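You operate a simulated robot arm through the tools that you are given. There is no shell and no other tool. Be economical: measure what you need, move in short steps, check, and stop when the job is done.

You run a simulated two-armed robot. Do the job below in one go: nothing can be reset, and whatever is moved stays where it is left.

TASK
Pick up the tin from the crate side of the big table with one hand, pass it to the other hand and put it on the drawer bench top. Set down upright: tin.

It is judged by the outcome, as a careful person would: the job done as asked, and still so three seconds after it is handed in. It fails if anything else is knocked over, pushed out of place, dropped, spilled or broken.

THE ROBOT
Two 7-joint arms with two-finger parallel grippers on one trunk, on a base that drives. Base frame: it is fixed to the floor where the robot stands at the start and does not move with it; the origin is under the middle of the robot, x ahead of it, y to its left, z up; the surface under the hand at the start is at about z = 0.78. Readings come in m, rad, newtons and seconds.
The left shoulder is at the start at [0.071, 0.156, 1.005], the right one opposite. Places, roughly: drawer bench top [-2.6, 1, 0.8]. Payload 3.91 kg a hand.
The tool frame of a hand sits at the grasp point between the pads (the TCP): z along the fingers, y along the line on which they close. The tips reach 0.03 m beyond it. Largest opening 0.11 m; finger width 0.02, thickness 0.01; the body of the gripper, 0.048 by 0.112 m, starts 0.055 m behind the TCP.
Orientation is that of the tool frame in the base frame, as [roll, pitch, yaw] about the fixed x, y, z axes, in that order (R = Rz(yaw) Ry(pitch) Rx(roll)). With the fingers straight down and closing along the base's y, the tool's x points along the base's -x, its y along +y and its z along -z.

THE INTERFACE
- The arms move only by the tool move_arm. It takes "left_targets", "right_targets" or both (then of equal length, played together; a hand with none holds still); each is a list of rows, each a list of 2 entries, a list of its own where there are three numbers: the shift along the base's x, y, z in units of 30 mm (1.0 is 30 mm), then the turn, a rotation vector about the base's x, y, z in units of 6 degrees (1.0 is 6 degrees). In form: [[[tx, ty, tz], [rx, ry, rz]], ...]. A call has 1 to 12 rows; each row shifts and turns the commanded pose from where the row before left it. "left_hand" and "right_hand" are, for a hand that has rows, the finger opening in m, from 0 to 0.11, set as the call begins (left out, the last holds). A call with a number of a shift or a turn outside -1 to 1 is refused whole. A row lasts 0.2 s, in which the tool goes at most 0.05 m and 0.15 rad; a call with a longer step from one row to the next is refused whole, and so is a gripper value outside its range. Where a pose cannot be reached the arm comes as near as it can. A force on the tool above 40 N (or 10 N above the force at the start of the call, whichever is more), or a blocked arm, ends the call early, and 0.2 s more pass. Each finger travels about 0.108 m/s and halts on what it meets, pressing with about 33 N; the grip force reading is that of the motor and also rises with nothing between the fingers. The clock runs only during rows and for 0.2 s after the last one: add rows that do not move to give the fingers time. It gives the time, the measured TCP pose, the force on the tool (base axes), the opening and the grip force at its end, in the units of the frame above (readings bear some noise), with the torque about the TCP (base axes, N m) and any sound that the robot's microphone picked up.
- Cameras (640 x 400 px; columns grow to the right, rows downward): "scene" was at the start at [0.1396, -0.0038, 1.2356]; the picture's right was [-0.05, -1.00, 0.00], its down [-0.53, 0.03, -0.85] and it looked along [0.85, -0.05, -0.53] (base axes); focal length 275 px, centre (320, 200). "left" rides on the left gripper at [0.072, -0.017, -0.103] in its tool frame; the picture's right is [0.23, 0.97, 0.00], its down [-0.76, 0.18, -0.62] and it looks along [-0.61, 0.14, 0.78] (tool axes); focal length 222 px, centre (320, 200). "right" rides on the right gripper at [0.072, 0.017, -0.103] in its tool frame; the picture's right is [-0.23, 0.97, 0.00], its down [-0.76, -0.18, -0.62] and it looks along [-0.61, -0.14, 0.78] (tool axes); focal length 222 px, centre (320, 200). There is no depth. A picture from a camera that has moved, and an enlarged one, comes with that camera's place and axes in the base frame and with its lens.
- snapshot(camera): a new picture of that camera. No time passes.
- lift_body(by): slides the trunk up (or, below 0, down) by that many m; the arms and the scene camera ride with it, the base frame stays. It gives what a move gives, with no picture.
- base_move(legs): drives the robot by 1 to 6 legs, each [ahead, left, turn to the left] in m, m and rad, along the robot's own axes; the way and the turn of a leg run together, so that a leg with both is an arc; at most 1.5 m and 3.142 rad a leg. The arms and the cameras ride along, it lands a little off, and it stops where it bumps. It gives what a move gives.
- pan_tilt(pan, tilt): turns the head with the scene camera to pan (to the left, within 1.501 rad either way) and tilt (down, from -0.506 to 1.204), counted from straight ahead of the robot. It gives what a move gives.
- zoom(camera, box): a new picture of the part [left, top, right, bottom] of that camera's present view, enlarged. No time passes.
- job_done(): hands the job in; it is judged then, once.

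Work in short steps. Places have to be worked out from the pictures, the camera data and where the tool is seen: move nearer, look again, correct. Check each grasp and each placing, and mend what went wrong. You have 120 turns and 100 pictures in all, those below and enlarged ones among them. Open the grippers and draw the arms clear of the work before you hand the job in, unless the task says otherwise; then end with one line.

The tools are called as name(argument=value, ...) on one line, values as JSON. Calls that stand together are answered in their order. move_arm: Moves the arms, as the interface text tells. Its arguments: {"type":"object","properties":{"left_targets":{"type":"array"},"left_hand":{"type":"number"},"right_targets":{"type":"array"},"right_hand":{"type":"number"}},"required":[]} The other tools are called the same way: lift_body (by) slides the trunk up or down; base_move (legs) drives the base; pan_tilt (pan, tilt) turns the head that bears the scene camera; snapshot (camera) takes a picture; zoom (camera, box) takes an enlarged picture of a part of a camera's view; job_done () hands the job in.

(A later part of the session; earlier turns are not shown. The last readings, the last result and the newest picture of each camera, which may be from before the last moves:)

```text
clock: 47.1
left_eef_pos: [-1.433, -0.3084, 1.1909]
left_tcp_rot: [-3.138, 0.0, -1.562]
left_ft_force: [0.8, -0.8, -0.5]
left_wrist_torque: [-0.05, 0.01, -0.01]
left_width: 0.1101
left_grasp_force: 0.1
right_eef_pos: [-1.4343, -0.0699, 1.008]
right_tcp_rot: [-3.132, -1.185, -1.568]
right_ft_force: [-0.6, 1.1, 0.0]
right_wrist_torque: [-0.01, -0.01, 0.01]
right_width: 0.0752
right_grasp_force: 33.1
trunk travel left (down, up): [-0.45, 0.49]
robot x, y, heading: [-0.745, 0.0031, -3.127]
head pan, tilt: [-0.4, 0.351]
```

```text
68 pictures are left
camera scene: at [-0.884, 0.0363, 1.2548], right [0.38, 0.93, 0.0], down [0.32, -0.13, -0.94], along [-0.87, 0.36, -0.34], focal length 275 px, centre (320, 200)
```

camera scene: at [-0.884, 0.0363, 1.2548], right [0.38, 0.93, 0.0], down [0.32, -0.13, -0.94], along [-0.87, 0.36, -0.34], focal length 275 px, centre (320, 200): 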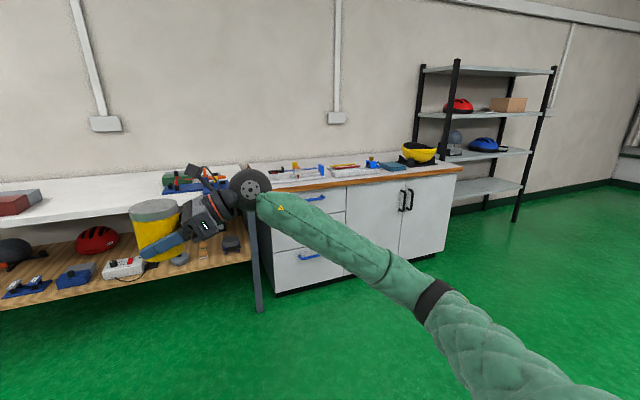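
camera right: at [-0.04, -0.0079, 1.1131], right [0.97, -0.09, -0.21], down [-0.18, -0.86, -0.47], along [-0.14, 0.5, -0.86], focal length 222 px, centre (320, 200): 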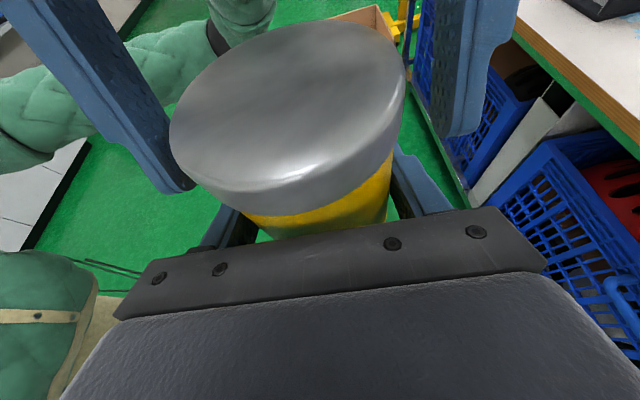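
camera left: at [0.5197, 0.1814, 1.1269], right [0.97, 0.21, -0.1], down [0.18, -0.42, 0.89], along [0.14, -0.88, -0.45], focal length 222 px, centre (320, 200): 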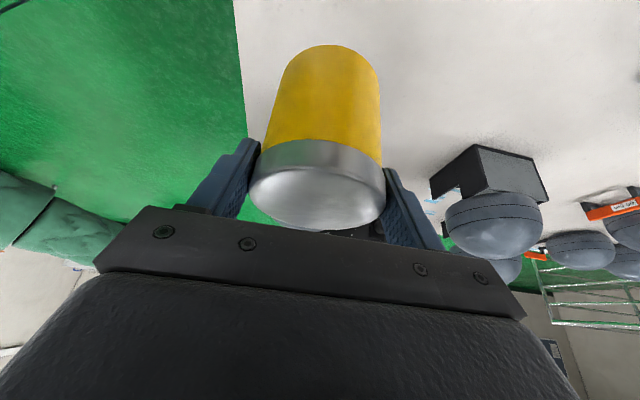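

It has drawers with blue handles: this is the drawer bench, front edge at x ≈ -2.3, y from 0.34 to 1.67. I shift right by 0.95 m and ahead by 0.3 m and look at its top.

base_move(legs=[[0, -0.95, 0], [0.3, 0, 0]])

pan_tilt(pan=0, tilt=0.4)

snapshot(camera="scene")

```text
clock: 53.8
left_eef_pos: [-1.7452, 0.6265, 1.1896]
left_tcp_rot: [-3.14, 0.001, -1.527]
left_ft_force: [-0.6, 0.7, -1.0]
left_wrist_torque: [-0.01, -0.04, 0.02]
left_width: 0.1102
left_grasp_force: 0.1
right_eef_pos: [-1.7552, 0.8658, 1.007]
right_tcp_rot: [-3.127, -1.187, -1.539]
right_ft_force: [0.4, -1.1, -2.9]
right_wrist_torque: [-0.02, -0.03, 0.0]
right_width: 0.075
right_grasp_force: 32.8
trunk travel left (down, up): [-0.45, 0.49]
robot x, y, heading: [-1.0653, 0.9583, -3.095]
head pan, tilt: [-0.4, 0.351]
```

```text
clock: 54.7
left_eef_pos: [-1.7432, 0.6287, 1.1907]
left_tcp_rot: [-3.138, -0.001, -1.528]
left_ft_force: [-0.6, 0.4, 0.0]
left_wrist_torque: [0.02, 0.01, -0.01]
left_width: 0.11
left_grasp_force: 0.1
right_eef_pos: [-1.7539, 0.867, 1.0082]
right_tcp_rot: [-3.13, -1.185, -1.538]
right_ft_force: [-0.8, 0.6, -2.3]
right_wrist_torque: [0.01, -0.02, -0.01]
right_width: 0.0752
right_grasp_force: 33.2
trunk travel left (down, up): [-0.45, 0.49]
robot x, y, heading: [-1.0671, 0.9591, -3.102]
head pan, tilt: [0.0, 0.4]
```

```text
67 pictures are left
camera scene: at [-1.2108, 0.9533, 1.2502], right [-0.04, 1.0, 0.0], down [0.39, 0.02, -0.92], along [-0.92, -0.04, -0.39], focal length 275 px, centre (320, 200)
```

scene: 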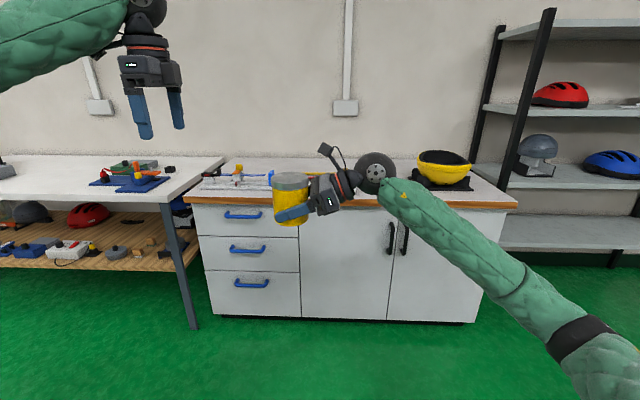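

lift_body(by=0.3)

pan_tilt(pan=0, tilt=0.5)

snapshot(camera="scene")

zoom(camera="scene", box=[180, 90, 500, 250])

```text
clock: 57.7
left_eef_pos: [-1.7422, 0.6274, 1.4913]
left_tcp_rot: [-3.138, 0.0, -1.528]
left_ft_force: [0.0, 0.5, 0.1]
left_wrist_torque: [0.02, 0.0, 0.0]
left_width: 0.11
left_grasp_force: 0.1
right_eef_pos: [-1.7535, 0.8668, 1.3085]
right_tcp_rot: [-3.13, -1.187, -1.538]
right_ft_force: [-0.1, 0.3, -2.2]
right_wrist_torque: [0.02, 0.01, -0.03]
right_width: 0.075
right_grasp_force: 33.1
trunk travel left (down, up): [-0.75, 0.19]
robot x, y, heading: [-1.0633, 0.958, -3.102]
head pan, tilt: [0.0, 0.4]
```

```text
clock: 58.3
left_eef_pos: [-1.7437, 0.628, 1.4888]
left_tcp_rot: [-3.137, 0.0, -1.527]
left_ft_force: [-1.1, -0.5, -0.6]
left_wrist_torque: [-0.02, -0.01, 0.01]
left_width: 0.11
left_grasp_force: 0.0
right_eef_pos: [-1.7548, 0.8659, 1.3067]
right_tcp_rot: [-3.13, -1.185, -1.537]
right_ft_force: [0.2, -0.4, -2.6]
right_wrist_torque: [0.01, 0.0, 0.01]
right_width: 0.0751
right_grasp_force: 32.7
trunk travel left (down, up): [-0.75, 0.19]
robot x, y, heading: [-1.0671, 0.9576, -3.101]
head pan, tilt: [0.0, 0.499]
```

```text
66 pictures are left
camera scene: at [-1.2094, 0.9533, 1.5411], right [-0.04, 1.0, 0.0], down [0.48, 0.02, -0.88], along [-0.88, -0.04, -0.48], focal length 275 px, centre (320, 200)
```

scene: 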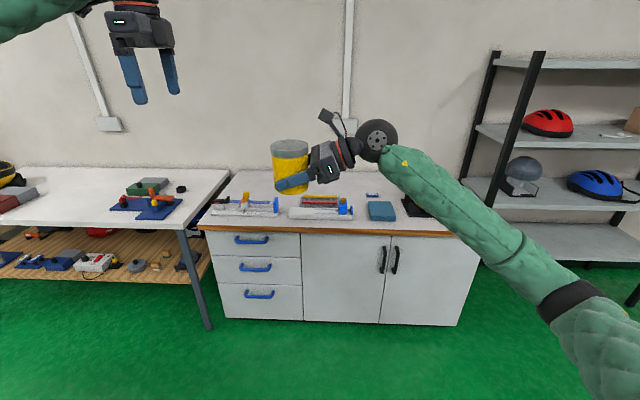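

```text
2.00 times, centred on (340, 170) of scene
camera zoom: at [-1.2094, 0.9533, 1.5411], right [-0.04, 1.0, 0.0], down [0.48, 0.02, -0.88], along [-0.88, -0.04, -0.48], focal length 550 px, centre (280, 260)
```

zoom: 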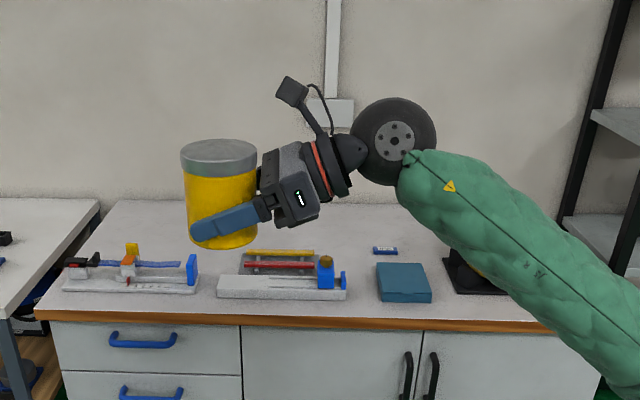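

Bench top has a left jig, a centre jig, a teal box, a small blue item and a helmet; a free strip lies behind them (x ≈ -2.68 to -3.0). I aim for about [-2.77, 0.9] in that strip, and drive closer first with the arm high.

base_move(legs=[[0, 0, -0.04], [0.5, 0, 0]])

pan_tilt(pan=0, tilt=0.75)

snapshot(camera="scene")

```text
clock: 61.7
left_eef_pos: [-2.2605, 0.6558, 1.491]
left_tcp_rot: [-3.138, 0.0, -1.569]
left_ft_force: [0.0, 0.0, -0.7]
left_wrist_torque: [-0.01, -0.02, 0.0]
left_width: 0.11
left_grasp_force: 0.1
right_eef_pos: [-2.2611, 0.8951, 1.3072]
right_tcp_rot: [-3.13, -1.185, -1.581]
right_ft_force: [0.7, 0.4, -2.8]
right_wrist_torque: [0.0, -0.02, 0.02]
right_width: 0.075
right_grasp_force: 32.9
trunk travel left (down, up): [-0.75, 0.19]
robot x, y, heading: [-1.5757, 0.9614, -3.145]
head pan, tilt: [0.0, 0.499]
```

```text
clock: 62.5
left_eef_pos: [-2.2607, 0.6553, 1.4905]
left_tcp_rot: [-3.137, 0.0, -1.571]
left_ft_force: [-0.2, -1.0, 1.1]
left_wrist_torque: [0.03, -0.02, -0.03]
left_width: 0.1101
left_grasp_force: 0.0
right_eef_pos: [-2.2613, 0.8953, 1.3067]
right_tcp_rot: [-3.129, -1.183, -1.58]
right_ft_force: [0.7, -0.2, -2.0]
right_wrist_torque: [0.03, 0.0, 0.0]
right_width: 0.0754
right_grasp_force: 33.0
trunk travel left (down, up): [-0.75, 0.19]
robot x, y, heading: [-1.571, 0.9587, -3.142]
head pan, tilt: [0.0, 0.75]
```

```text
64 pictures are left
camera scene: at [-1.706, 0.9589, 1.5191], right [0.0, 1.0, 0.0], down [0.68, 0.0, -0.73], along [-0.73, 0.0, -0.68], focal length 275 px, centre (320, 200)
```

scene: 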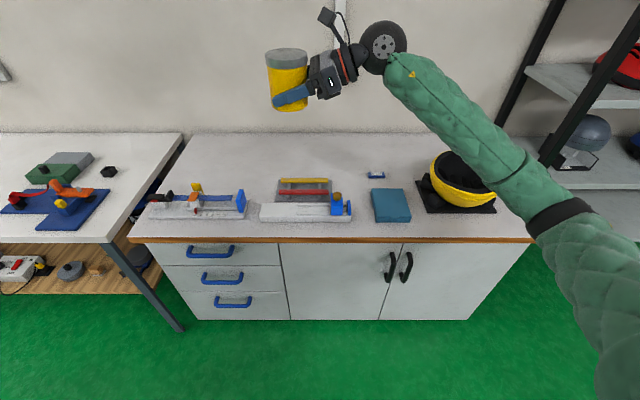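

Clear view: strip behind the centre jig is free from x ≈ -2.62 to -2.99. I drive 0.3 m closer and check the gap to the bench.

base_move(legs=[[0.3, 0, 0]])

pan_tilt(pan=0, tilt=1.15)

snapshot(camera="scene")

```text
clock: 64.5
left_eef_pos: [-2.5629, 0.6587, 1.4904]
left_tcp_rot: [-3.138, -0.002, -1.572]
left_ft_force: [-0.3, -0.5, 0.8]
left_wrist_torque: [0.03, -0.02, -0.01]
left_width: 0.1101
left_grasp_force: 0.1
right_eef_pos: [-2.5623, 0.8971, 1.3082]
right_tcp_rot: [-3.131, -1.184, -1.58]
right_ft_force: [-0.9, 1.0, -2.8]
right_wrist_torque: [-0.02, 0.06, -0.02]
right_width: 0.0752
right_grasp_force: 32.9
trunk travel left (down, up): [-0.75, 0.19]
robot x, y, heading: [-1.8717, 0.9604, 3.141]
head pan, tilt: [0.0, 0.75]
```

```text
clock: 65.4
left_eef_pos: [-2.5614, 0.658, 1.4913]
left_tcp_rot: [-3.137, 0.001, -1.574]
left_ft_force: [-0.3, -0.3, -0.4]
left_wrist_torque: [-0.04, 0.02, 0.02]
left_width: 0.11
left_grasp_force: 0.1
right_eef_pos: [-2.5614, 0.8972, 1.3085]
right_tcp_rot: [-3.132, -1.184, -1.582]
right_ft_force: [1.0, 0.1, -2.3]
right_wrist_torque: [0.01, -0.01, -0.01]
right_width: 0.075
right_grasp_force: 33.0
trunk travel left (down, up): [-0.75, 0.19]
robot x, y, heading: [-1.8728, 0.9597, 3.139]
head pan, tilt: [0.0, 1.15]
```

```text
63 pictures are left
camera scene: at [-1.9827, 0.9595, 1.4904], right [0.0, 1.0, 0.0], down [0.91, 0.0, -0.41], along [-0.41, 0.0, -0.91], focal length 275 px, centre (320, 200)
```

scene: 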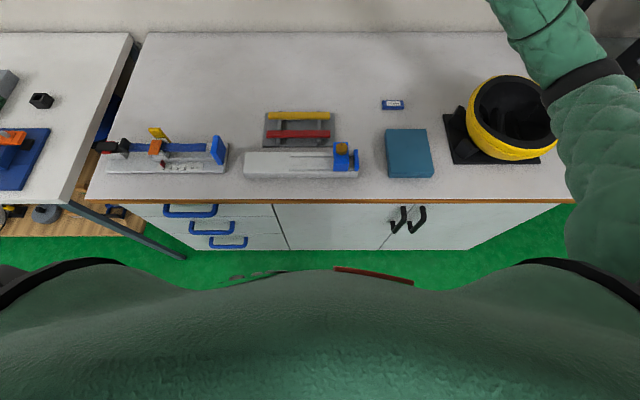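

Good top view: the gap to the bench is fine, and the helmet on the right should be avoided by the elbow. I slide 0.3 m left and 0.03 m ahead, so the target becomes about [-2.74, 0.6] behind the left/centre jigs.

base_move(legs=[[0, 0.3, 0], [0.03, 0, 0]])

move_arm(right_targets=[[[-0.6, 0, 0], [0, 0, 0]], [[-0.6, 0, 0], [0, 0, 0]], [[-0.6, 0, 0], [0, 0, 0]], [[-0.6, 0, 0], [0, 0, 0]], [[-0.6, 0, 0], [0, 0, 0]], [[-0.6, 0, 0], [0, 0, 0]], [[-0.6, 0, 0], [0, 0, 0]], [[-0.6, 0, 0], [0, 0, 0]], [[0, 0, 0], [0, 0, 0]]])

pan_tilt(pan=0, tilt=0.8)

snapshot(camera="scene")

```text
clock: 67.9
left_eef_pos: [-2.5879, 0.3597, 1.4942]
left_tcp_rot: [3.139, -0.001, -1.575]
left_ft_force: [0.7, -1.1, 0.7]
left_wrist_torque: [-0.03, 0.06, 0.0]
left_width: 0.1101
left_grasp_force: 0.1
right_eef_pos: [-2.5877, 0.5991, 1.31]
right_tcp_rot: [3.141, -1.186, -1.573]
right_ft_force: [0.2, 1.6, -1.7]
right_wrist_torque: [0.09, 0.02, -0.04]
right_width: 0.0751
right_grasp_force: 32.3
trunk travel left (down, up): [-0.75, 0.19]
robot x, y, heading: [-1.9027, 0.6615, 3.138]
head pan, tilt: [0.0, 1.15]
```

```text
clock: 69.9
left_eef_pos: [-2.5925, 0.3582, 1.4926]
left_tcp_rot: [-3.14, 0.001, -1.575]
left_ft_force: [0.9, 0.1, -0.7]
left_wrist_torque: [-0.02, 0.01, -0.02]
left_width: 0.1099
left_grasp_force: 0.1
right_eef_pos: [-2.7355, 0.5983, 1.3089]
right_tcp_rot: [-3.132, -1.185, -1.582]
right_ft_force: [0.7, -0.6, -3.1]
right_wrist_torque: [0.0, -0.01, 0.03]
right_width: 0.075
right_grasp_force: 33.8
trunk travel left (down, up): [-0.75, 0.19]
robot x, y, heading: [-1.9008, 0.6564, 3.141]
head pan, tilt: [0.0, 1.15]
```

```text
clock: 70.7
left_eef_pos: [-2.5924, 0.3581, 1.4907]
left_tcp_rot: [-3.141, 0.0, -1.575]
left_ft_force: [0.2, 0.3, -0.3]
left_wrist_torque: [0.0, 0.0, 0.02]
left_width: 0.11
left_grasp_force: 0.2
right_eef_pos: [-2.7353, 0.5986, 1.3074]
right_tcp_rot: [-3.131, -1.184, -1.581]
right_ft_force: [0.4, 0.1, -2.3]
right_wrist_torque: [0.0, 0.01, 0.01]
right_width: 0.0748
right_grasp_force: 32.7
trunk travel left (down, up): [-0.75, 0.19]
robot x, y, heading: [-1.9006, 0.6556, 3.139]
head pan, tilt: [0.0, 0.799]
```

```text
62 pictures are left
camera scene: at [-2.0348, 0.6592, 1.515], right [0.0, 1.0, 0.0], down [0.72, 0.0, -0.7], along [-0.7, 0.0, -0.72], focal length 275 px, centre (320, 200)
```

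scene: 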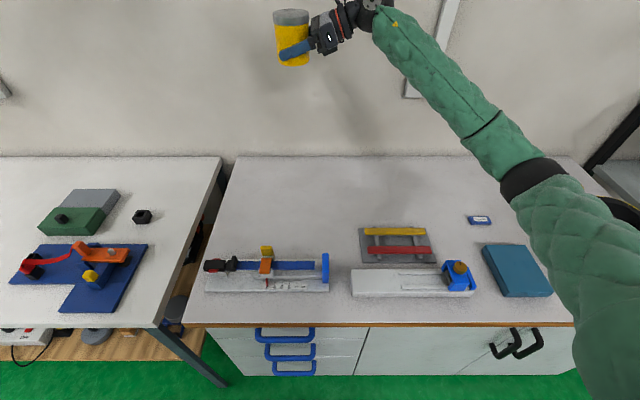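

Tin is above the free spot. I lower it with the arm 0.24 m, then check the elbow's height.

move_arm(right_targets=[[[0, 0, -0.8], [0, 0, 0]], [[0, 0, -0.8], [0, 0, 0]], [[0, 0, -0.8], [0, 0, 0]], [[0, 0, -0.8], [0, 0, 0]], [[0, 0, -0.8], [0, 0, 0]], [[0, 0, -0.8], [0, 0, 0]], [[0, 0, -0.8], [0, 0, 0]], [[0, 0, -0.8], [0, 0, 0]], [[0, 0, -0.8], [0, 0, 0]], [[0, 0, -0.8], [0, 0, 0]], [[0, 0, 0], [0, 0, 0]]])

snapshot(camera="scene")

snapshot(camera="right")

```text
clock: 73.1
left_eef_pos: [-2.5932, 0.3573, 1.4914]
left_tcp_rot: [-3.14, -0.001, -1.575]
left_ft_force: [-1.1, -0.5, -0.7]
left_wrist_torque: [0.01, -0.02, -0.02]
left_width: 0.1099
left_grasp_force: 0.1
right_eef_pos: [-2.7368, 0.5964, 1.0678]
right_tcp_rot: [-3.133, -1.185, -1.58]
right_ft_force: [0.1, -1.0, -3.6]
right_wrist_torque: [-0.03, 0.04, 0.01]
right_width: 0.0752
right_grasp_force: 33.0
trunk travel left (down, up): [-0.75, 0.19]
robot x, y, heading: [-1.904, 0.6562, 3.139]
head pan, tilt: [0.0, 0.799]
```

```text
61 pictures are left
camera scene: at [-2.0344, 0.6592, 1.5152], right [0.0, 1.0, 0.0], down [0.72, 0.0, -0.7], along [-0.7, 0.0, -0.72], focal length 275 px, centre (320, 200)
```

scene: 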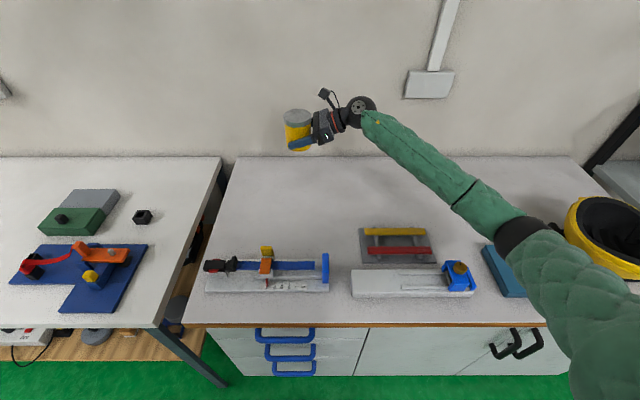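

```text
60 pictures are left
camera right: at [-2.7544, 0.6662, 1.1728], right [-0.97, 0.09, -0.21], down [0.18, 0.86, -0.47], along [0.14, -0.5, -0.86], focal length 222 px, centre (320, 200)
```

right: 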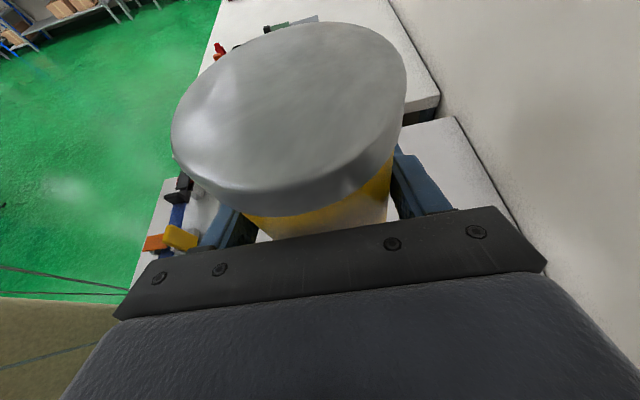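

Elbow is around z ≈ 1.14, well above the items. I continue down with the arm to about z = 0.875.

move_arm(right_targets=[[[0, 0, -0.8], [0, 0, 0]], [[0, 0, -0.8], [0, 0, 0]], [[0, 0, -0.8], [0, 0, 0]], [[0, 0, -0.8], [0, 0, 0]], [[0, 0, -0.8], [0, 0, 0]], [[0, 0, -0.8], [0, 0, 0]], [[0, 0, -0.8], [0, 0, 0]], [[0, 0, -0.8], [0, 0, 0]], [[0, 0, 0], [0, 0, 0]]])

snapshot(camera="scene")

zoom(camera="scene", box=[240, 110, 440, 240])

```text
clock: 75.3
left_eef_pos: [-2.6039, 0.3675, 1.4861]
left_tcp_rot: [-3.134, -0.002, -1.577]
left_ft_force: [-0.1, 0.2, 0.1]
left_wrist_torque: [0.04, 0.02, -0.02]
left_width: 0.11
left_grasp_force: 0.1
right_eef_pos: [-2.7529, 0.6225, 0.8761]
right_tcp_rot: [3.128, -1.175, -1.577]
right_ft_force: [-1.1, 0.5, -3.1]
right_wrist_torque: [-0.02, -0.05, 0.03]
right_width: 0.0751
right_grasp_force: 32.8
trunk travel left (down, up): [-0.75, 0.19]
robot x, y, heading: [-1.9059, 0.6607, 3.14]
head pan, tilt: [0.0, 0.799]
stopped in row 9 (right hand): the arm was blocked; the commanded pose is now the measured one
```

```text
59 pictures are left
camera scene: at [-2.0449, 0.6674, 1.5116], right [0.01, 1.0, 0.0], down [0.72, -0.01, -0.69], along [-0.69, 0.0, -0.72], focal length 275 px, centre (320, 200)
```

scene: 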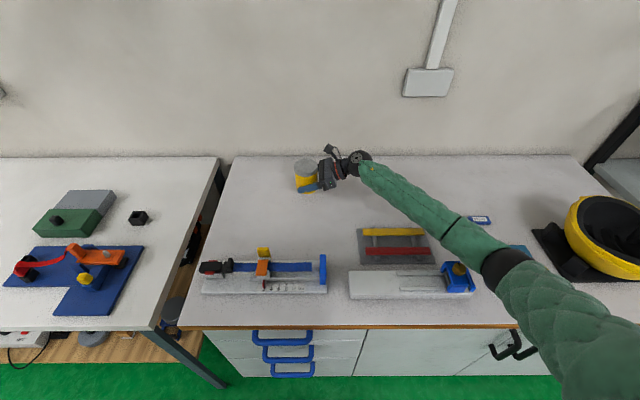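

```text
3.08 times, centred on (340, 175) of scene
camera zoom: at [-2.0449, 0.6674, 1.5116], right [0.01, 1.0, 0.0], down [0.72, -0.01, -0.69], along [-0.69, 0.0, -0.72], focal length 846 px, centre (258, 277)
```

zoom: 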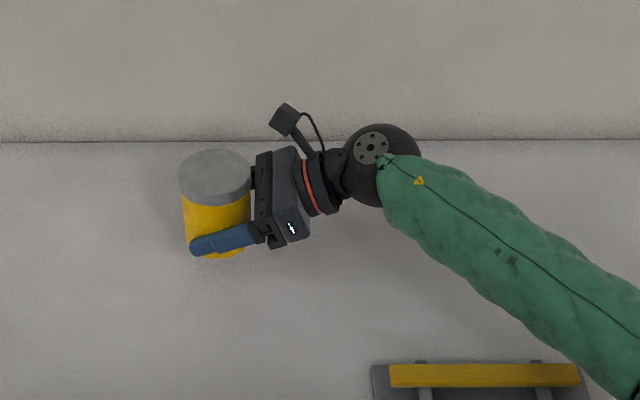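

The arm was blocked with no tool force, and the trunk swayed slightly, so some link may be touching something. I look at the elbow area before anything else.

pan_tilt(pan=-0.7, tilt=0.8)

snapshot(camera="scene")

snapshot(camera="left")

```text
clock: 76.4
left_eef_pos: [-2.5962, 0.3623, 1.4923]
left_tcp_rot: [-3.139, 0.0, -1.576]
left_ft_force: [0.5, -0.5, -0.5]
left_wrist_torque: [0.01, -0.01, 0.0]
left_width: 0.1102
left_grasp_force: 0.1
right_eef_pos: [-2.7455, 0.6137, 0.8845]
right_tcp_rot: [3.119, -1.177, -1.562]
right_ft_force: [0.0, 0.2, -3.3]
right_wrist_torque: [0.01, -0.01, -0.02]
right_width: 0.0753
right_grasp_force: 32.7
trunk travel left (down, up): [-0.75, 0.19]
robot x, y, heading: [-1.9076, 0.657, 3.138]
head pan, tilt: [-0.7, 0.799]
```

```text
57 pictures are left
camera scene: at [-2.018, 0.7146, 1.5156], right [0.65, 0.76, 0.0], down [0.55, -0.46, -0.7], along [-0.53, 0.45, -0.72], focal length 275 px, centre (320, 200)
```

scene: 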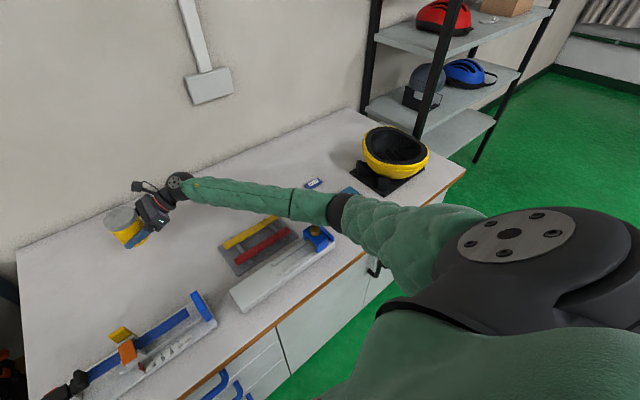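

```text
56 pictures are left
camera left: at [-2.579, 0.2904, 1.5951], right [-0.97, -0.22, 0.0], down [-0.17, 0.76, 0.62], along [-0.14, 0.61, -0.78], focal length 222 px, centre (320, 200)
```

left: 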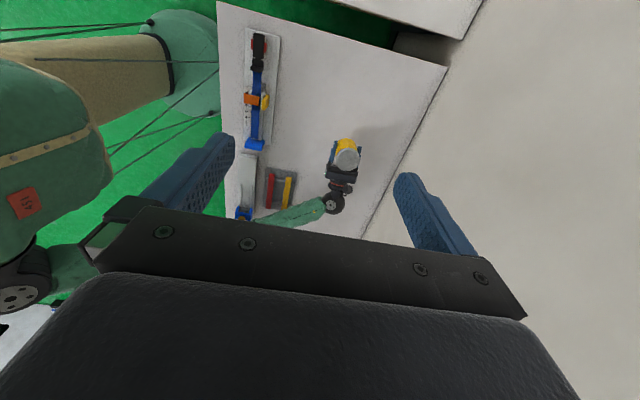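

Nothing is touched: the arm is simply almost straight at this trunk height. I raise the hand 0.06 m and then lower the trunk 0.10 m to regain slack.

move_arm(right_targets=[[[0, 0, 0.7], [0, 0, 0]], [[0, 0, 0.7], [0, 0, 0]], [[0, 0, 0.6], [0, 0, 0]], [[0, 0, 0], [0, 0, 0]]])

lift_body(by=-0.1)

snapshot(camera="scene")

```text
clock: 77.4
left_eef_pos: [-2.5951, 0.3621, 1.4915]
left_tcp_rot: [-3.139, 0.0, -1.576]
left_ft_force: [-0.1, 0.5, -0.8]
left_wrist_torque: [-0.02, 0.0, 0.0]
left_width: 0.11
left_grasp_force: 0.0
right_eef_pos: [-2.7455, 0.612, 0.942]
right_tcp_rot: [3.124, -1.178, -1.569]
right_ft_force: [0.3, 0.4, -2.3]
right_wrist_torque: [-0.02, -0.01, 0.0]
right_width: 0.075
right_grasp_force: 32.9
trunk travel left (down, up): [-0.75, 0.19]
robot x, y, heading: [-1.9037, 0.6595, 3.136]
head pan, tilt: [-0.7, 0.799]
```

```text
clock: 78.7
left_eef_pos: [-2.6279, 0.3638, 1.3851]
left_tcp_rot: [-3.14, 0.045, -1.6]
left_ft_force: [-2.4, 1.8, -1.5]
left_wrist_torque: [-0.16, -0.25, 0.01]
left_width: 0.1101
left_grasp_force: 0.0
right_eef_pos: [-2.7792, 0.6517, 0.8679]
right_tcp_rot: [3.066, -1.132, -1.552]
right_ft_force: [1.1, -1.2, -1.7]
right_wrist_torque: [0.02, 0.03, -0.06]
right_width: 0.075
right_grasp_force: 33.4
trunk travel left (down, up): [-0.65, 0.29]
robot x, y, heading: [-1.9298, 0.7045, 3.106]
head pan, tilt: [-0.7, 0.799]
```

```text
55 pictures are left
camera scene: at [-2.037, 0.6193, 1.4332], right [0.67, 0.74, 0.07], down [0.53, -0.41, -0.74], along [-0.52, 0.54, -0.66], focal length 275 px, centre (320, 200)
```

scene: 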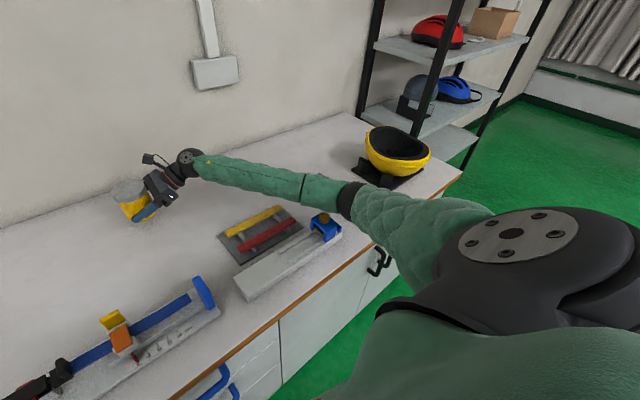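

The robot is leaning: a link (probably the elbow over the teal box) is bearing on something. I raise the trunk back at once.

lift_body(by=0.12)

snapshot(camera="scene")

```text
clock: 79.0
left_eef_pos: [-2.5854, 0.424, 1.4194]
left_tcp_rot: [3.118, -0.062, -1.51]
left_ft_force: [1.9, -2.4, 0.0]
left_wrist_torque: [0.23, 0.1, 0.0]
left_width: 0.1099
left_grasp_force: 0.1
right_eef_pos: [-2.7795, 0.6793, 0.9089]
right_tcp_rot: [2.838, -1.241, -1.303]
right_ft_force: [1.2, -2.7, 6.0]
right_wrist_torque: [0.53, 0.02, -0.08]
right_width: 0.0751
right_grasp_force: 33.2
trunk travel left (down, up): [-0.662, 0.278]
robot x, y, heading: [-1.9282, 0.6611, -3.123]
head pan, tilt: [-0.7, 0.799]
stopped: the arm was blocked; the commanded pose is now the measured one
```

```text
54 pictures are left
camera scene: at [-2.0231, 0.5975, 1.4377], right [0.63, 0.77, 0.05], down [0.55, -0.39, -0.74], along [-0.55, 0.5, -0.67], focal length 275 px, centre (320, 200)
```

scene: 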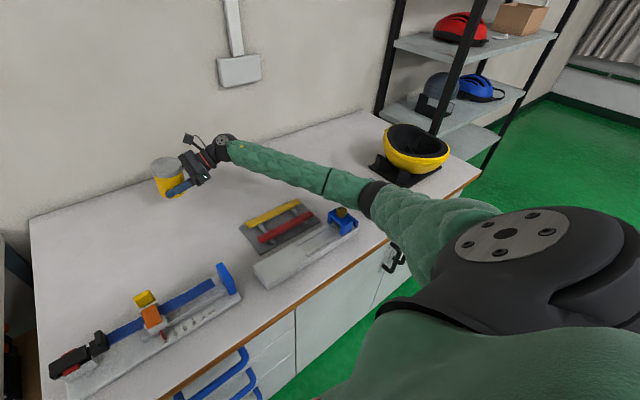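

Still leaning, with the elbow low over the right jig/teal box. I lift the hand with the arm to raise that elbow off.

move_arm(right_targets=[[[0, 0, 0.6], [0, 0, 0]], [[0, 0, 0.6], [0, 0, 0]], [[0, 0, 0.6], [0, 0, 0]], [[0, 0, 0], [0, 0, 0]]])

snapshot(camera="scene")

```text
clock: 79.4
left_eef_pos: [-2.5939, 0.5349, 1.4282]
left_tcp_rot: [3.112, -0.167, -1.486]
left_ft_force: [2.2, -2.6, 2.6]
left_wrist_torque: [0.21, 0.14, -0.03]
left_width: 0.1102
left_grasp_force: 0.0
right_eef_pos: [-2.7977, 0.7121, 0.8937]
right_tcp_rot: [2.782, -1.342, -1.202]
right_ft_force: [-0.8, -1.8, -1.4]
right_wrist_torque: [0.02, 0.05, -0.01]
right_width: 0.0747
right_grasp_force: 32.9
trunk travel left (down, up): [-0.662, 0.278]
robot x, y, heading: [-1.9464, 0.6544, -3.079]
head pan, tilt: [-0.7, 0.799]
stopped in row 1 (left hand): the arm was blocked; the commanded pose is now the measured one
```

```text
53 pictures are left
camera scene: at [-2.0407, 0.6835, 1.433], right [0.6, 0.8, 0.0], down [0.56, -0.42, -0.71], along [-0.57, 0.43, -0.7], focal length 275 px, centre (320, 200)
```

scene: 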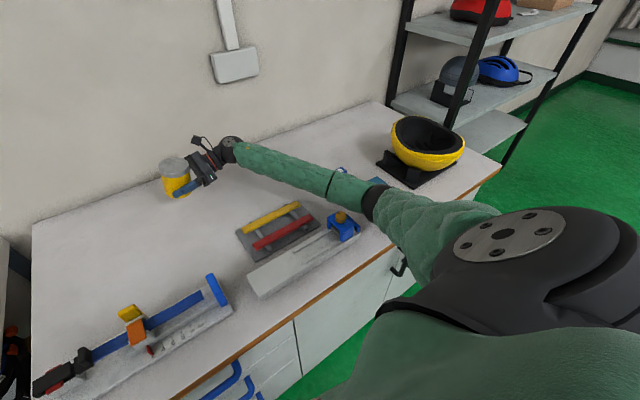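

The robot is rocking; I let it settle with still rows and read again.

move_arm(right_targets=[[[0, 0, 0], [0, 0, 0]], [[0, 0, 0], [0, 0, 0]], [[0, 0, 0], [0, 0, 0]], [[0, 0, 0], [0, 0, 0]]])

snapshot(camera="scene")

snapshot(camera="left")

```text
clock: 80.6
left_eef_pos: [-2.5938, 0.5095, 1.4203]
left_tcp_rot: [3.125, -0.144, -1.497]
left_ft_force: [-0.3, 0.3, -1.2]
left_wrist_torque: [0.01, 0.03, 0.01]
left_width: 0.11
left_grasp_force: 0.0
right_eef_pos: [-2.7908, 0.7029, 0.8958]
right_tcp_rot: [2.828, -1.318, -1.255]
right_ft_force: [0.4, 1.0, -1.8]
right_wrist_torque: [0.05, -0.01, -0.01]
right_width: 0.0752
right_grasp_force: 33.4
trunk travel left (down, up): [-0.662, 0.278]
robot x, y, heading: [-1.9341, 0.6603, -3.092]
head pan, tilt: [-0.7, 0.799]
stopped in row 4 (right hand): the arm was blocked; the commanded pose is now the measured one
```

```text
52 pictures are left
camera scene: at [-2.038, 0.6891, 1.4315], right [0.6, 0.8, 0.0], down [0.56, -0.42, -0.71], along [-0.56, 0.43, -0.71], focal length 275 px, centre (320, 200)
```

scene: 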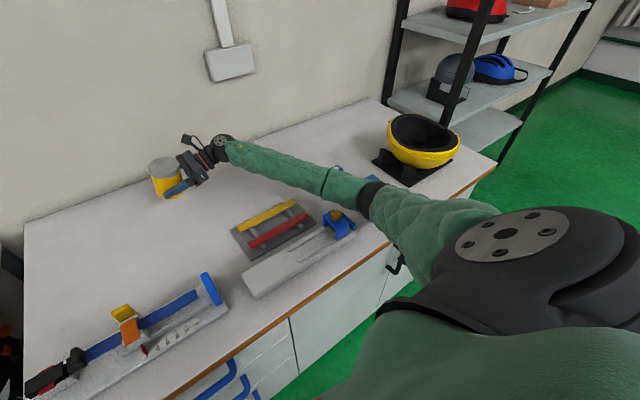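

```text
51 pictures are left
camera left: at [-2.5705, 0.4555, 1.5321], right [-0.95, -0.29, 0.05], down [-0.23, 0.83, 0.51], along [-0.19, 0.48, -0.86], focal length 222 px, centre (320, 200)
```

left: 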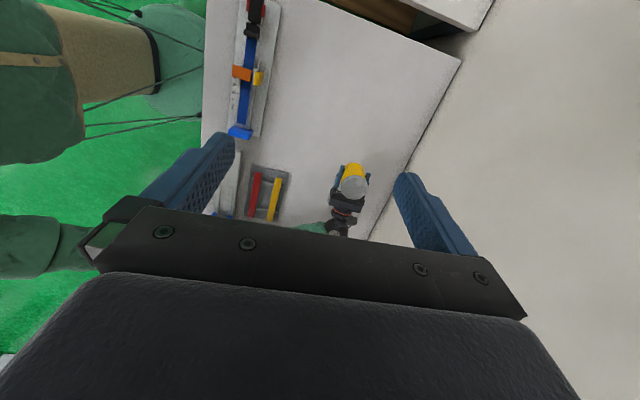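

zoom(camera="scene", box=[300, 130, 500, 300])

```text
2.35 times, centred on (400, 215) of scene
camera zoom: at [-2.038, 0.6891, 1.4315], right [0.6, 0.8, 0.0], down [0.56, -0.42, -0.71], along [-0.56, 0.43, -0.71], focal length 647 px, centre (132, 165)
```

zoom: 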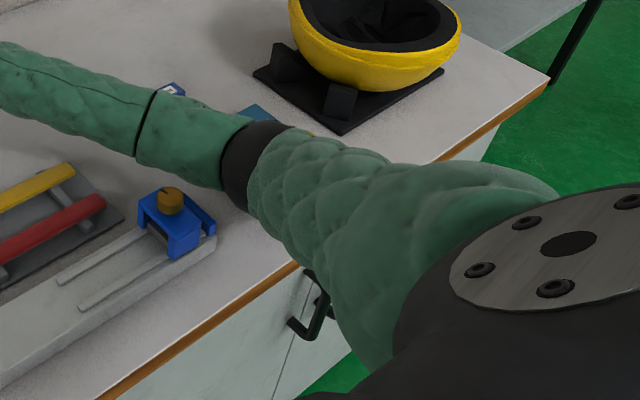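

The elbow is low (z ≈ 0.9) right over the teal box; that is the contact. Now that it is settled I raise the trunk again.

lift_body(by=0.1)

snapshot(camera="scene")

```text
clock: 81.9
left_eef_pos: [-2.6068, 0.5246, 1.511]
left_tcp_rot: [3.132, -0.152, -1.501]
left_ft_force: [0.7, -0.3, 0.2]
left_wrist_torque: [0.02, 0.01, -0.05]
left_width: 0.1099
left_grasp_force: 0.0
right_eef_pos: [-2.7982, 0.7186, 0.9797]
right_tcp_rot: [2.876, -1.326, -1.306]
right_ft_force: [1.1, 0.2, -2.1]
right_wrist_torque: [-0.01, 0.0, 0.01]
right_width: 0.0749
right_grasp_force: 32.5
trunk travel left (down, up): [-0.762, 0.178]
robot x, y, heading: [-1.9382, 0.6647, -3.091]
head pan, tilt: [-0.7, 0.799]
```

```text
49 pictures are left
camera scene: at [-2.0519, 0.7095, 1.5266], right [0.61, 0.8, 0.0], down [0.57, -0.43, -0.7], along [-0.55, 0.42, -0.72], focal length 275 px, centre (320, 200)
```

scene: 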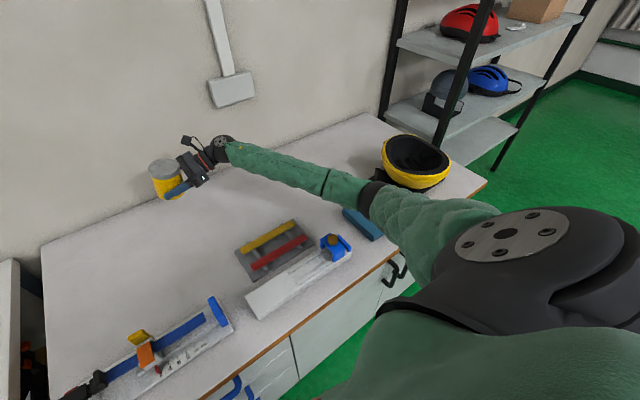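

Freed. I raise another 0.15 m and check the bench for disturbed items.

lift_body(by=0.15)

pan_tilt(pan=-0.4, tilt=0.95)

snapshot(camera="scene")

```text
clock: 83.7
left_eef_pos: [-2.6064, 0.5262, 1.6623]
left_tcp_rot: [3.132, -0.152, -1.499]
left_ft_force: [0.0, -0.4, 0.0]
left_wrist_torque: [0.01, -0.02, -0.02]
left_width: 0.11
left_grasp_force: 0.1
right_eef_pos: [-2.7969, 0.7172, 1.1297]
right_tcp_rot: [2.875, -1.326, -1.303]
right_ft_force: [-0.2, 0.0, -2.7]
right_wrist_torque: [0.01, 0.01, 0.01]
right_width: 0.075
right_grasp_force: 33.5
trunk travel left (down, up): [-0.912, 0.028]
robot x, y, heading: [-1.9394, 0.6576, -3.097]
head pan, tilt: [-0.7, 0.799]
```

```text
clock: 84.5
left_eef_pos: [-2.608, 0.5263, 1.6611]
left_tcp_rot: [3.134, -0.151, -1.501]
left_ft_force: [-0.9, 0.9, 0.0]
left_wrist_torque: [0.0, 0.0, 0.03]
left_width: 0.1102
left_grasp_force: 0.0
right_eef_pos: [-2.7986, 0.7178, 1.1308]
right_tcp_rot: [2.875, -1.326, -1.301]
right_ft_force: [0.0, -1.1, -2.7]
right_wrist_torque: [-0.01, -0.01, 0.0]
right_width: 0.0751
right_grasp_force: 33.3
trunk travel left (down, up): [-0.912, 0.028]
robot x, y, heading: [-1.9352, 0.6598, -3.092]
head pan, tilt: [-0.4, 0.949]
```

```text
48 pictures are left
camera scene: at [-2.0565, 0.6861, 1.6652], right [0.34, 0.94, 0.0], down [0.76, -0.28, -0.58], along [-0.55, 0.2, -0.81], focal length 275 px, centre (320, 200)
```

scene: 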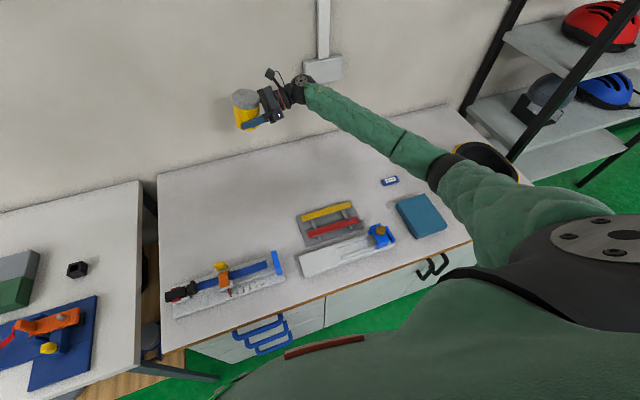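

Bench items look unmoved. With the trunk now high the elbow will stay higher. I first restore the tin to upright (it leans ~9° with the hand), move it to x ≈ -2.70, y ≈ 0.63, and draw the left hand further out.

move_arm(right_targets=[[[0.5, -0.5, 0], [0.48, -0.21, 0]], [[0.5, -0.5, 0], [0.48, -0.21, 0]], [[0.5, -0.5, 0], [0.47, -0.2, 0]], [[0.5, -0.5, 0], [0, 0, 0]], [[0.6, -0.5, 0], [0, 0, 0]], [[0.6, -0.4, 0], [0, 0, 0]], [[0, 0, 0], [0, 0, 0]]], left_targets=[[[0.5, -0.9, 0], [0, 0, 0]], [[0.5, -0.9, 0], [0, 0, 0]], [[0.5, -0.9, 0], [0, 0, 0]], [[0.5, -0.9, 0], [0, 0, 0]], [[0.5, -0.9, 0], [0, 0, 0]], [[0.5, -0.9, 0], [0, 0, 0]], [[0, 0, 0], [0, 0, 0]]])

pan_tilt(pan=0, tilt=0.8)

snapshot(camera="scene")

```text
clock: 86.1
left_eef_pos: [-2.5178, 0.3651, 1.6606]
left_tcp_rot: [3.135, -0.153, -1.5]
left_ft_force: [1.0, -0.1, -0.1]
left_wrist_torque: [-0.02, -0.02, -0.02]
left_width: 0.1101
left_grasp_force: 0.0
right_eef_pos: [-2.7012, 0.632, 1.1301]
right_tcp_rot: [-3.133, -1.187, -1.565]
right_ft_force: [0.0, 0.3, -3.5]
right_wrist_torque: [0.0, 0.0, -0.01]
right_width: 0.0749
right_grasp_force: 32.6
trunk travel left (down, up): [-0.912, 0.028]
robot x, y, heading: [-1.9363, 0.6603, -3.087]
head pan, tilt: [-0.4, 0.949]
```

```text
clock: 86.9
left_eef_pos: [-2.5174, 0.3649, 1.6627]
left_tcp_rot: [3.132, -0.152, -1.499]
left_ft_force: [-1.2, -0.3, -0.5]
left_wrist_torque: [0.01, 0.01, -0.01]
left_width: 0.1097
left_grasp_force: 0.2
right_eef_pos: [-2.7009, 0.6325, 1.1307]
right_tcp_rot: [-3.135, -1.184, -1.564]
right_ft_force: [-0.5, 0.5, -2.6]
right_wrist_torque: [0.04, -0.03, 0.01]
right_width: 0.0752
right_grasp_force: 33.3
trunk travel left (down, up): [-0.912, 0.028]
robot x, y, heading: [-1.9399, 0.6654, -3.092]
head pan, tilt: [0.0, 0.799]
```

```text
47 pictures are left
camera scene: at [-2.0681, 0.6567, 1.6767], right [-0.05, 1.0, 0.0], down [0.72, 0.04, -0.7], along [-0.7, -0.03, -0.72], focal length 275 px, centre (320, 200)
```

scene: 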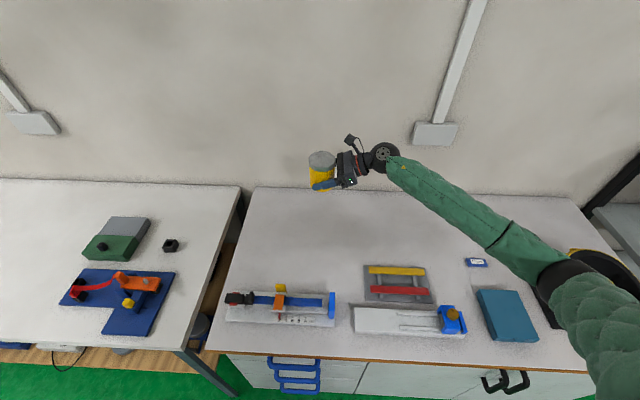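

Tin upright again. I descend 0.14 m with the arm and check the elbow.

move_arm(right_targets=[[[0, 0, -0.7], [0, 0, 0]], [[0, 0, -0.7], [0, 0, 0]], [[0, 0, -0.7], [0, 0, 0]], [[0, 0, -0.7], [0, 0, 0]], [[0, 0, -0.7], [0, 0, 0]], [[0, 0, -0.7], [0, 0, 0]], [[0, 0, -0.5], [0, 0, 0]], [[0, 0, 0], [0, 0, 0]]])

snapshot(camera="scene")

snapshot(camera="left")

```text
clock: 88.7
left_eef_pos: [-2.5177, 0.3632, 1.6616]
left_tcp_rot: [3.133, -0.152, -1.5]
left_ft_force: [-0.1, -0.8, -0.3]
left_wrist_torque: [-0.03, 0.02, -0.01]
left_width: 0.1101
left_grasp_force: 0.1
right_eef_pos: [-2.7005, 0.63, 0.9886]
right_tcp_rot: [-3.137, -1.186, -1.564]
right_ft_force: [-0.3, -0.3, -2.7]
right_wrist_torque: [0.0, 0.01, 0.0]
right_width: 0.0752
right_grasp_force: 32.5
trunk travel left (down, up): [-0.912, 0.028]
robot x, y, heading: [-1.9342, 0.6645, -3.085]
head pan, tilt: [0.0, 0.799]
```

```text
46 pictures are left
camera scene: at [-2.0683, 0.6568, 1.6767], right [-0.05, 1.0, 0.0], down [0.72, 0.04, -0.7], along [-0.7, -0.03, -0.72], focal length 275 px, centre (320, 200)
```

scene: 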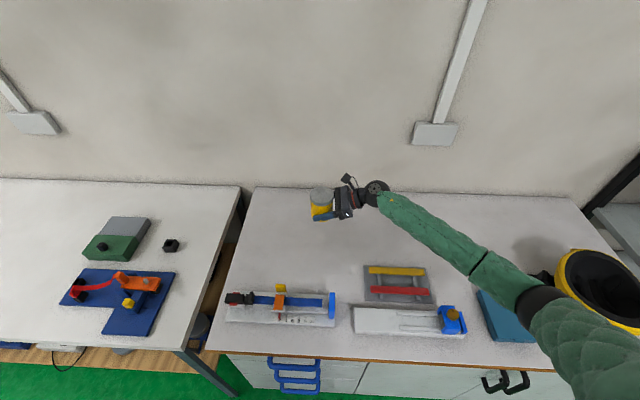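

```text
45 pictures are left
camera left: at [-2.4958, 0.31, 1.7736], right [-0.96, -0.29, 0.04], down [-0.23, 0.83, 0.5], along [-0.18, 0.47, -0.86], focal length 222 px, centre (320, 200)
```

left: 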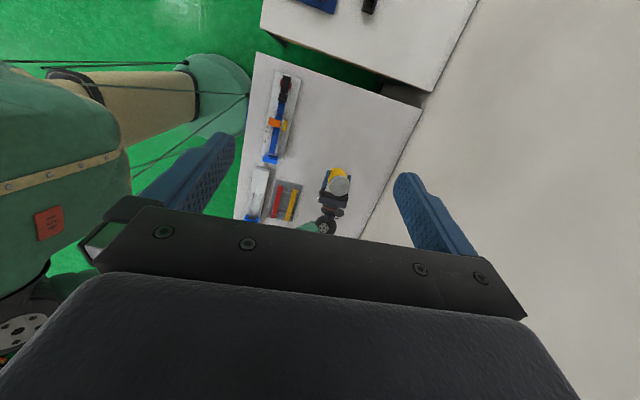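

Thinking back, both stops came at the same hand height (~0.87) irrespective of the trunk, so it is the wrist joint housing (its axis vertical in this sideways pose) that meets the bench top, not the elbow. Pointing the hand straight ahead makes that housing lie horizontally with more clearance. I raise the hand and turn it by -90° about vertical.

move_arm(right_targets=[[[0.1, 0, 0.9], [0, 0, -0.5]], [[0.1, 0, 0.9], [0, 0, -1]], [[0.1, 0, 0.9], [0, 0, -1]], [[0.1, 0, 0.9], [0, 0, -1]], [[0.1, 0, 0.9], [0, 0, -1]], [[0.1, 0, 0.9], [0, 0, -1]], [[0.1, 0, 0], [0, 0, -1]], [[0.1, 0, 0], [0, 0, -1]], [[0, 0, 0], [0, 0, -1]], [[0, 0, 0], [0, 0, 0]]])

snapshot(camera="scene")

```text
clock: 90.9
left_eef_pos: [-2.5183, 0.3654, 1.6622]
left_tcp_rot: [3.132, -0.154, -1.498]
left_ft_force: [0.4, 0.5, -0.4]
left_wrist_torque: [-0.02, 0.0, 0.01]
left_width: 0.1098
left_grasp_force: 0.1
right_eef_pos: [-2.6786, 0.6311, 1.1519]
right_tcp_rot: [-3.136, -1.188, -2.456]
right_ft_force: [-0.7, 0.0, -2.0]
right_wrist_torque: [-0.03, -0.03, 0.0]
right_width: 0.0751
right_grasp_force: 33.5
trunk travel left (down, up): [-0.912, 0.028]
robot x, y, heading: [-1.9396, 0.664, -3.09]
head pan, tilt: [0.0, 0.799]
```

```text
44 pictures are left
camera scene: at [-2.0688, 0.6576, 1.6767], right [-0.05, 1.0, 0.0], down [0.72, 0.04, -0.7], along [-0.7, -0.03, -0.72], focal length 275 px, centre (320, 200)
```

scene: 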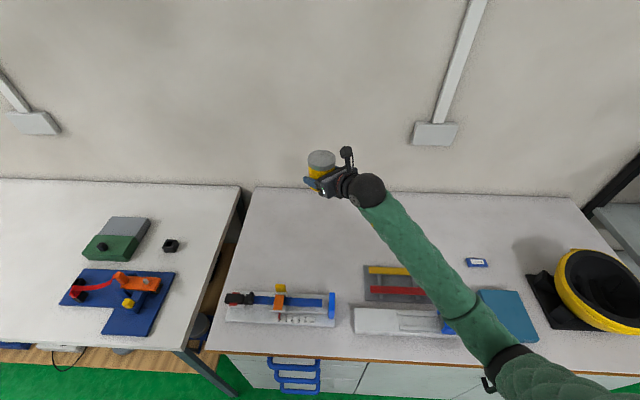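

It turns well. I continue to point the hand straight ahead.

move_arm(right_targets=[[[0, 0, 0], [0, 0, -1]], [[0, 0, 0], [0, 0, -1]], [[0, 0, 0], [0, 0, -1]], [[0, 0, 0], [0, 0, -1]], [[0, 0, 0], [0, 0, -1]], [[0, 0, 0], [0, 0, -1]], [[0, 0, 0], [0, 0, 0]]])

snapshot(camera="scene")

zoom(camera="scene", box=[240, 120, 500, 360])

snapshot(camera="left")

```text
clock: 92.5
left_eef_pos: [-2.5166, 0.3654, 1.661]
left_tcp_rot: [3.132, -0.155, -1.499]
left_ft_force: [0.6, 0.4, 0.0]
left_wrist_torque: [-0.03, -0.02, 0.01]
left_width: 0.1102
left_grasp_force: 0.0
right_eef_pos: [-2.6773, 0.6313, 1.1517]
right_tcp_rot: [-3.133, -1.186, -2.559]
right_ft_force: [0.3, 0.0, -2.2]
right_wrist_torque: [-0.02, -0.02, 0.03]
right_width: 0.0752
right_grasp_force: 33.1
right hand out of reach, approached as far as the arm can: row 2, 3, 4, 5, 6
trunk travel left (down, up): [-0.912, 0.028]
robot x, y, heading: [-1.9362, 0.6682, -3.096]
head pan, tilt: [0.0, 0.799]
```

```text
43 pictures are left
camera scene: at [-2.0678, 0.6577, 1.6768], right [-0.05, 1.0, 0.0], down [0.72, 0.03, -0.7], along [-0.7, -0.03, -0.72], focal length 275 px, centre (320, 200)
```

scene: 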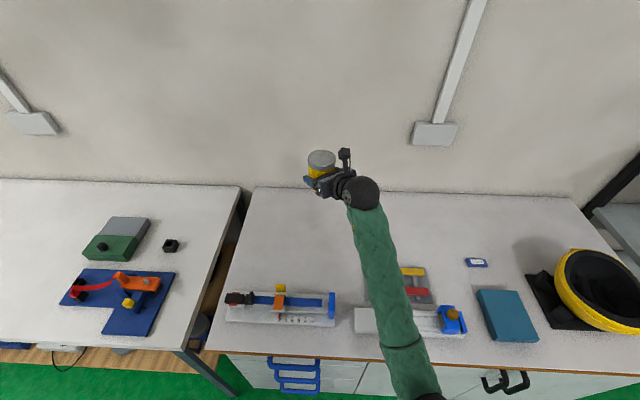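

```text
1.67 times, centred on (370, 240) of scene
camera zoom: at [-2.0678, 0.6577, 1.6768], right [-0.05, 1.0, 0.0], down [0.72, 0.03, -0.7], along [-0.7, -0.03, -0.72], focal length 458 px, centre (237, 133)
```

zoom: 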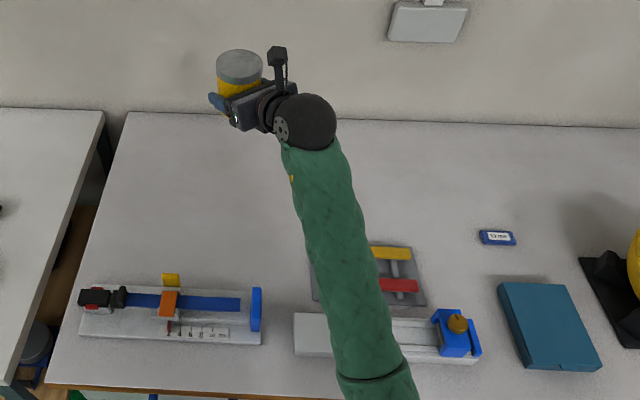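

```text
41 pictures are left
camera left: at [-2.4954, 0.3112, 1.774], right [-0.96, -0.29, 0.04], down [-0.23, 0.83, 0.5], along [-0.18, 0.47, -0.86], focal length 222 px, centre (320, 200)
```

left: 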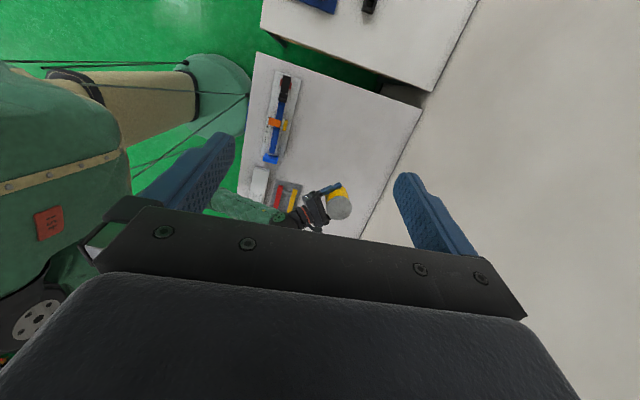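

Yaw limit reached at about 57° turned; the joint housing's axis is now roughly level, which should suffice. I back off the yaw a bit and move toward [-2.76, 0.60].

move_arm(right_targets=[[[-0.5, -0.2, 0], [0, 0, 0.3]], [[-0.5, -0.2, 0], [0, 0, 0]], [[-0.5, -0.2, -0.5], [0, 0, 0]], [[-0.5, -0.2, -0.5], [0, 0, 0]], [[-0.5, -0.2, -0.5], [0, 0, 0]], [[0, 0, -0.5], [0, 0, 0]], [[0, 0, 0], [0, 0, 0]]])

snapshot(camera="scene")

```text
clock: 94.1
left_eef_pos: [-2.5174, 0.3633, 1.6599]
left_tcp_rot: [3.134, -0.15, -1.5]
left_ft_force: [-0.3, -0.3, 0.0]
left_wrist_torque: [-0.01, 0.0, 0.01]
left_width: 0.11
left_grasp_force: 0.0
right_eef_pos: [-2.7544, 0.6016, 1.0911]
right_tcp_rot: [-3.135, -1.184, -2.526]
right_ft_force: [0.3, -0.1, -3.3]
right_wrist_torque: [0.02, 0.0, 0.03]
right_width: 0.0756
right_grasp_force: 32.8
trunk travel left (down, up): [-0.912, 0.028]
robot x, y, heading: [-1.9376, 0.6658, -3.096]
head pan, tilt: [0.0, 0.799]
```

```text
40 pictures are left
camera scene: at [-2.0684, 0.6568, 1.6767], right [-0.05, 1.0, 0.0], down [0.72, 0.04, -0.7], along [-0.7, -0.03, -0.72], focal length 275 px, centre (320, 200)
```

scene: 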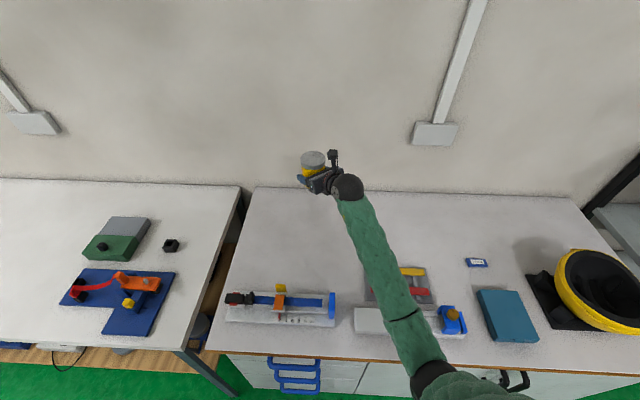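

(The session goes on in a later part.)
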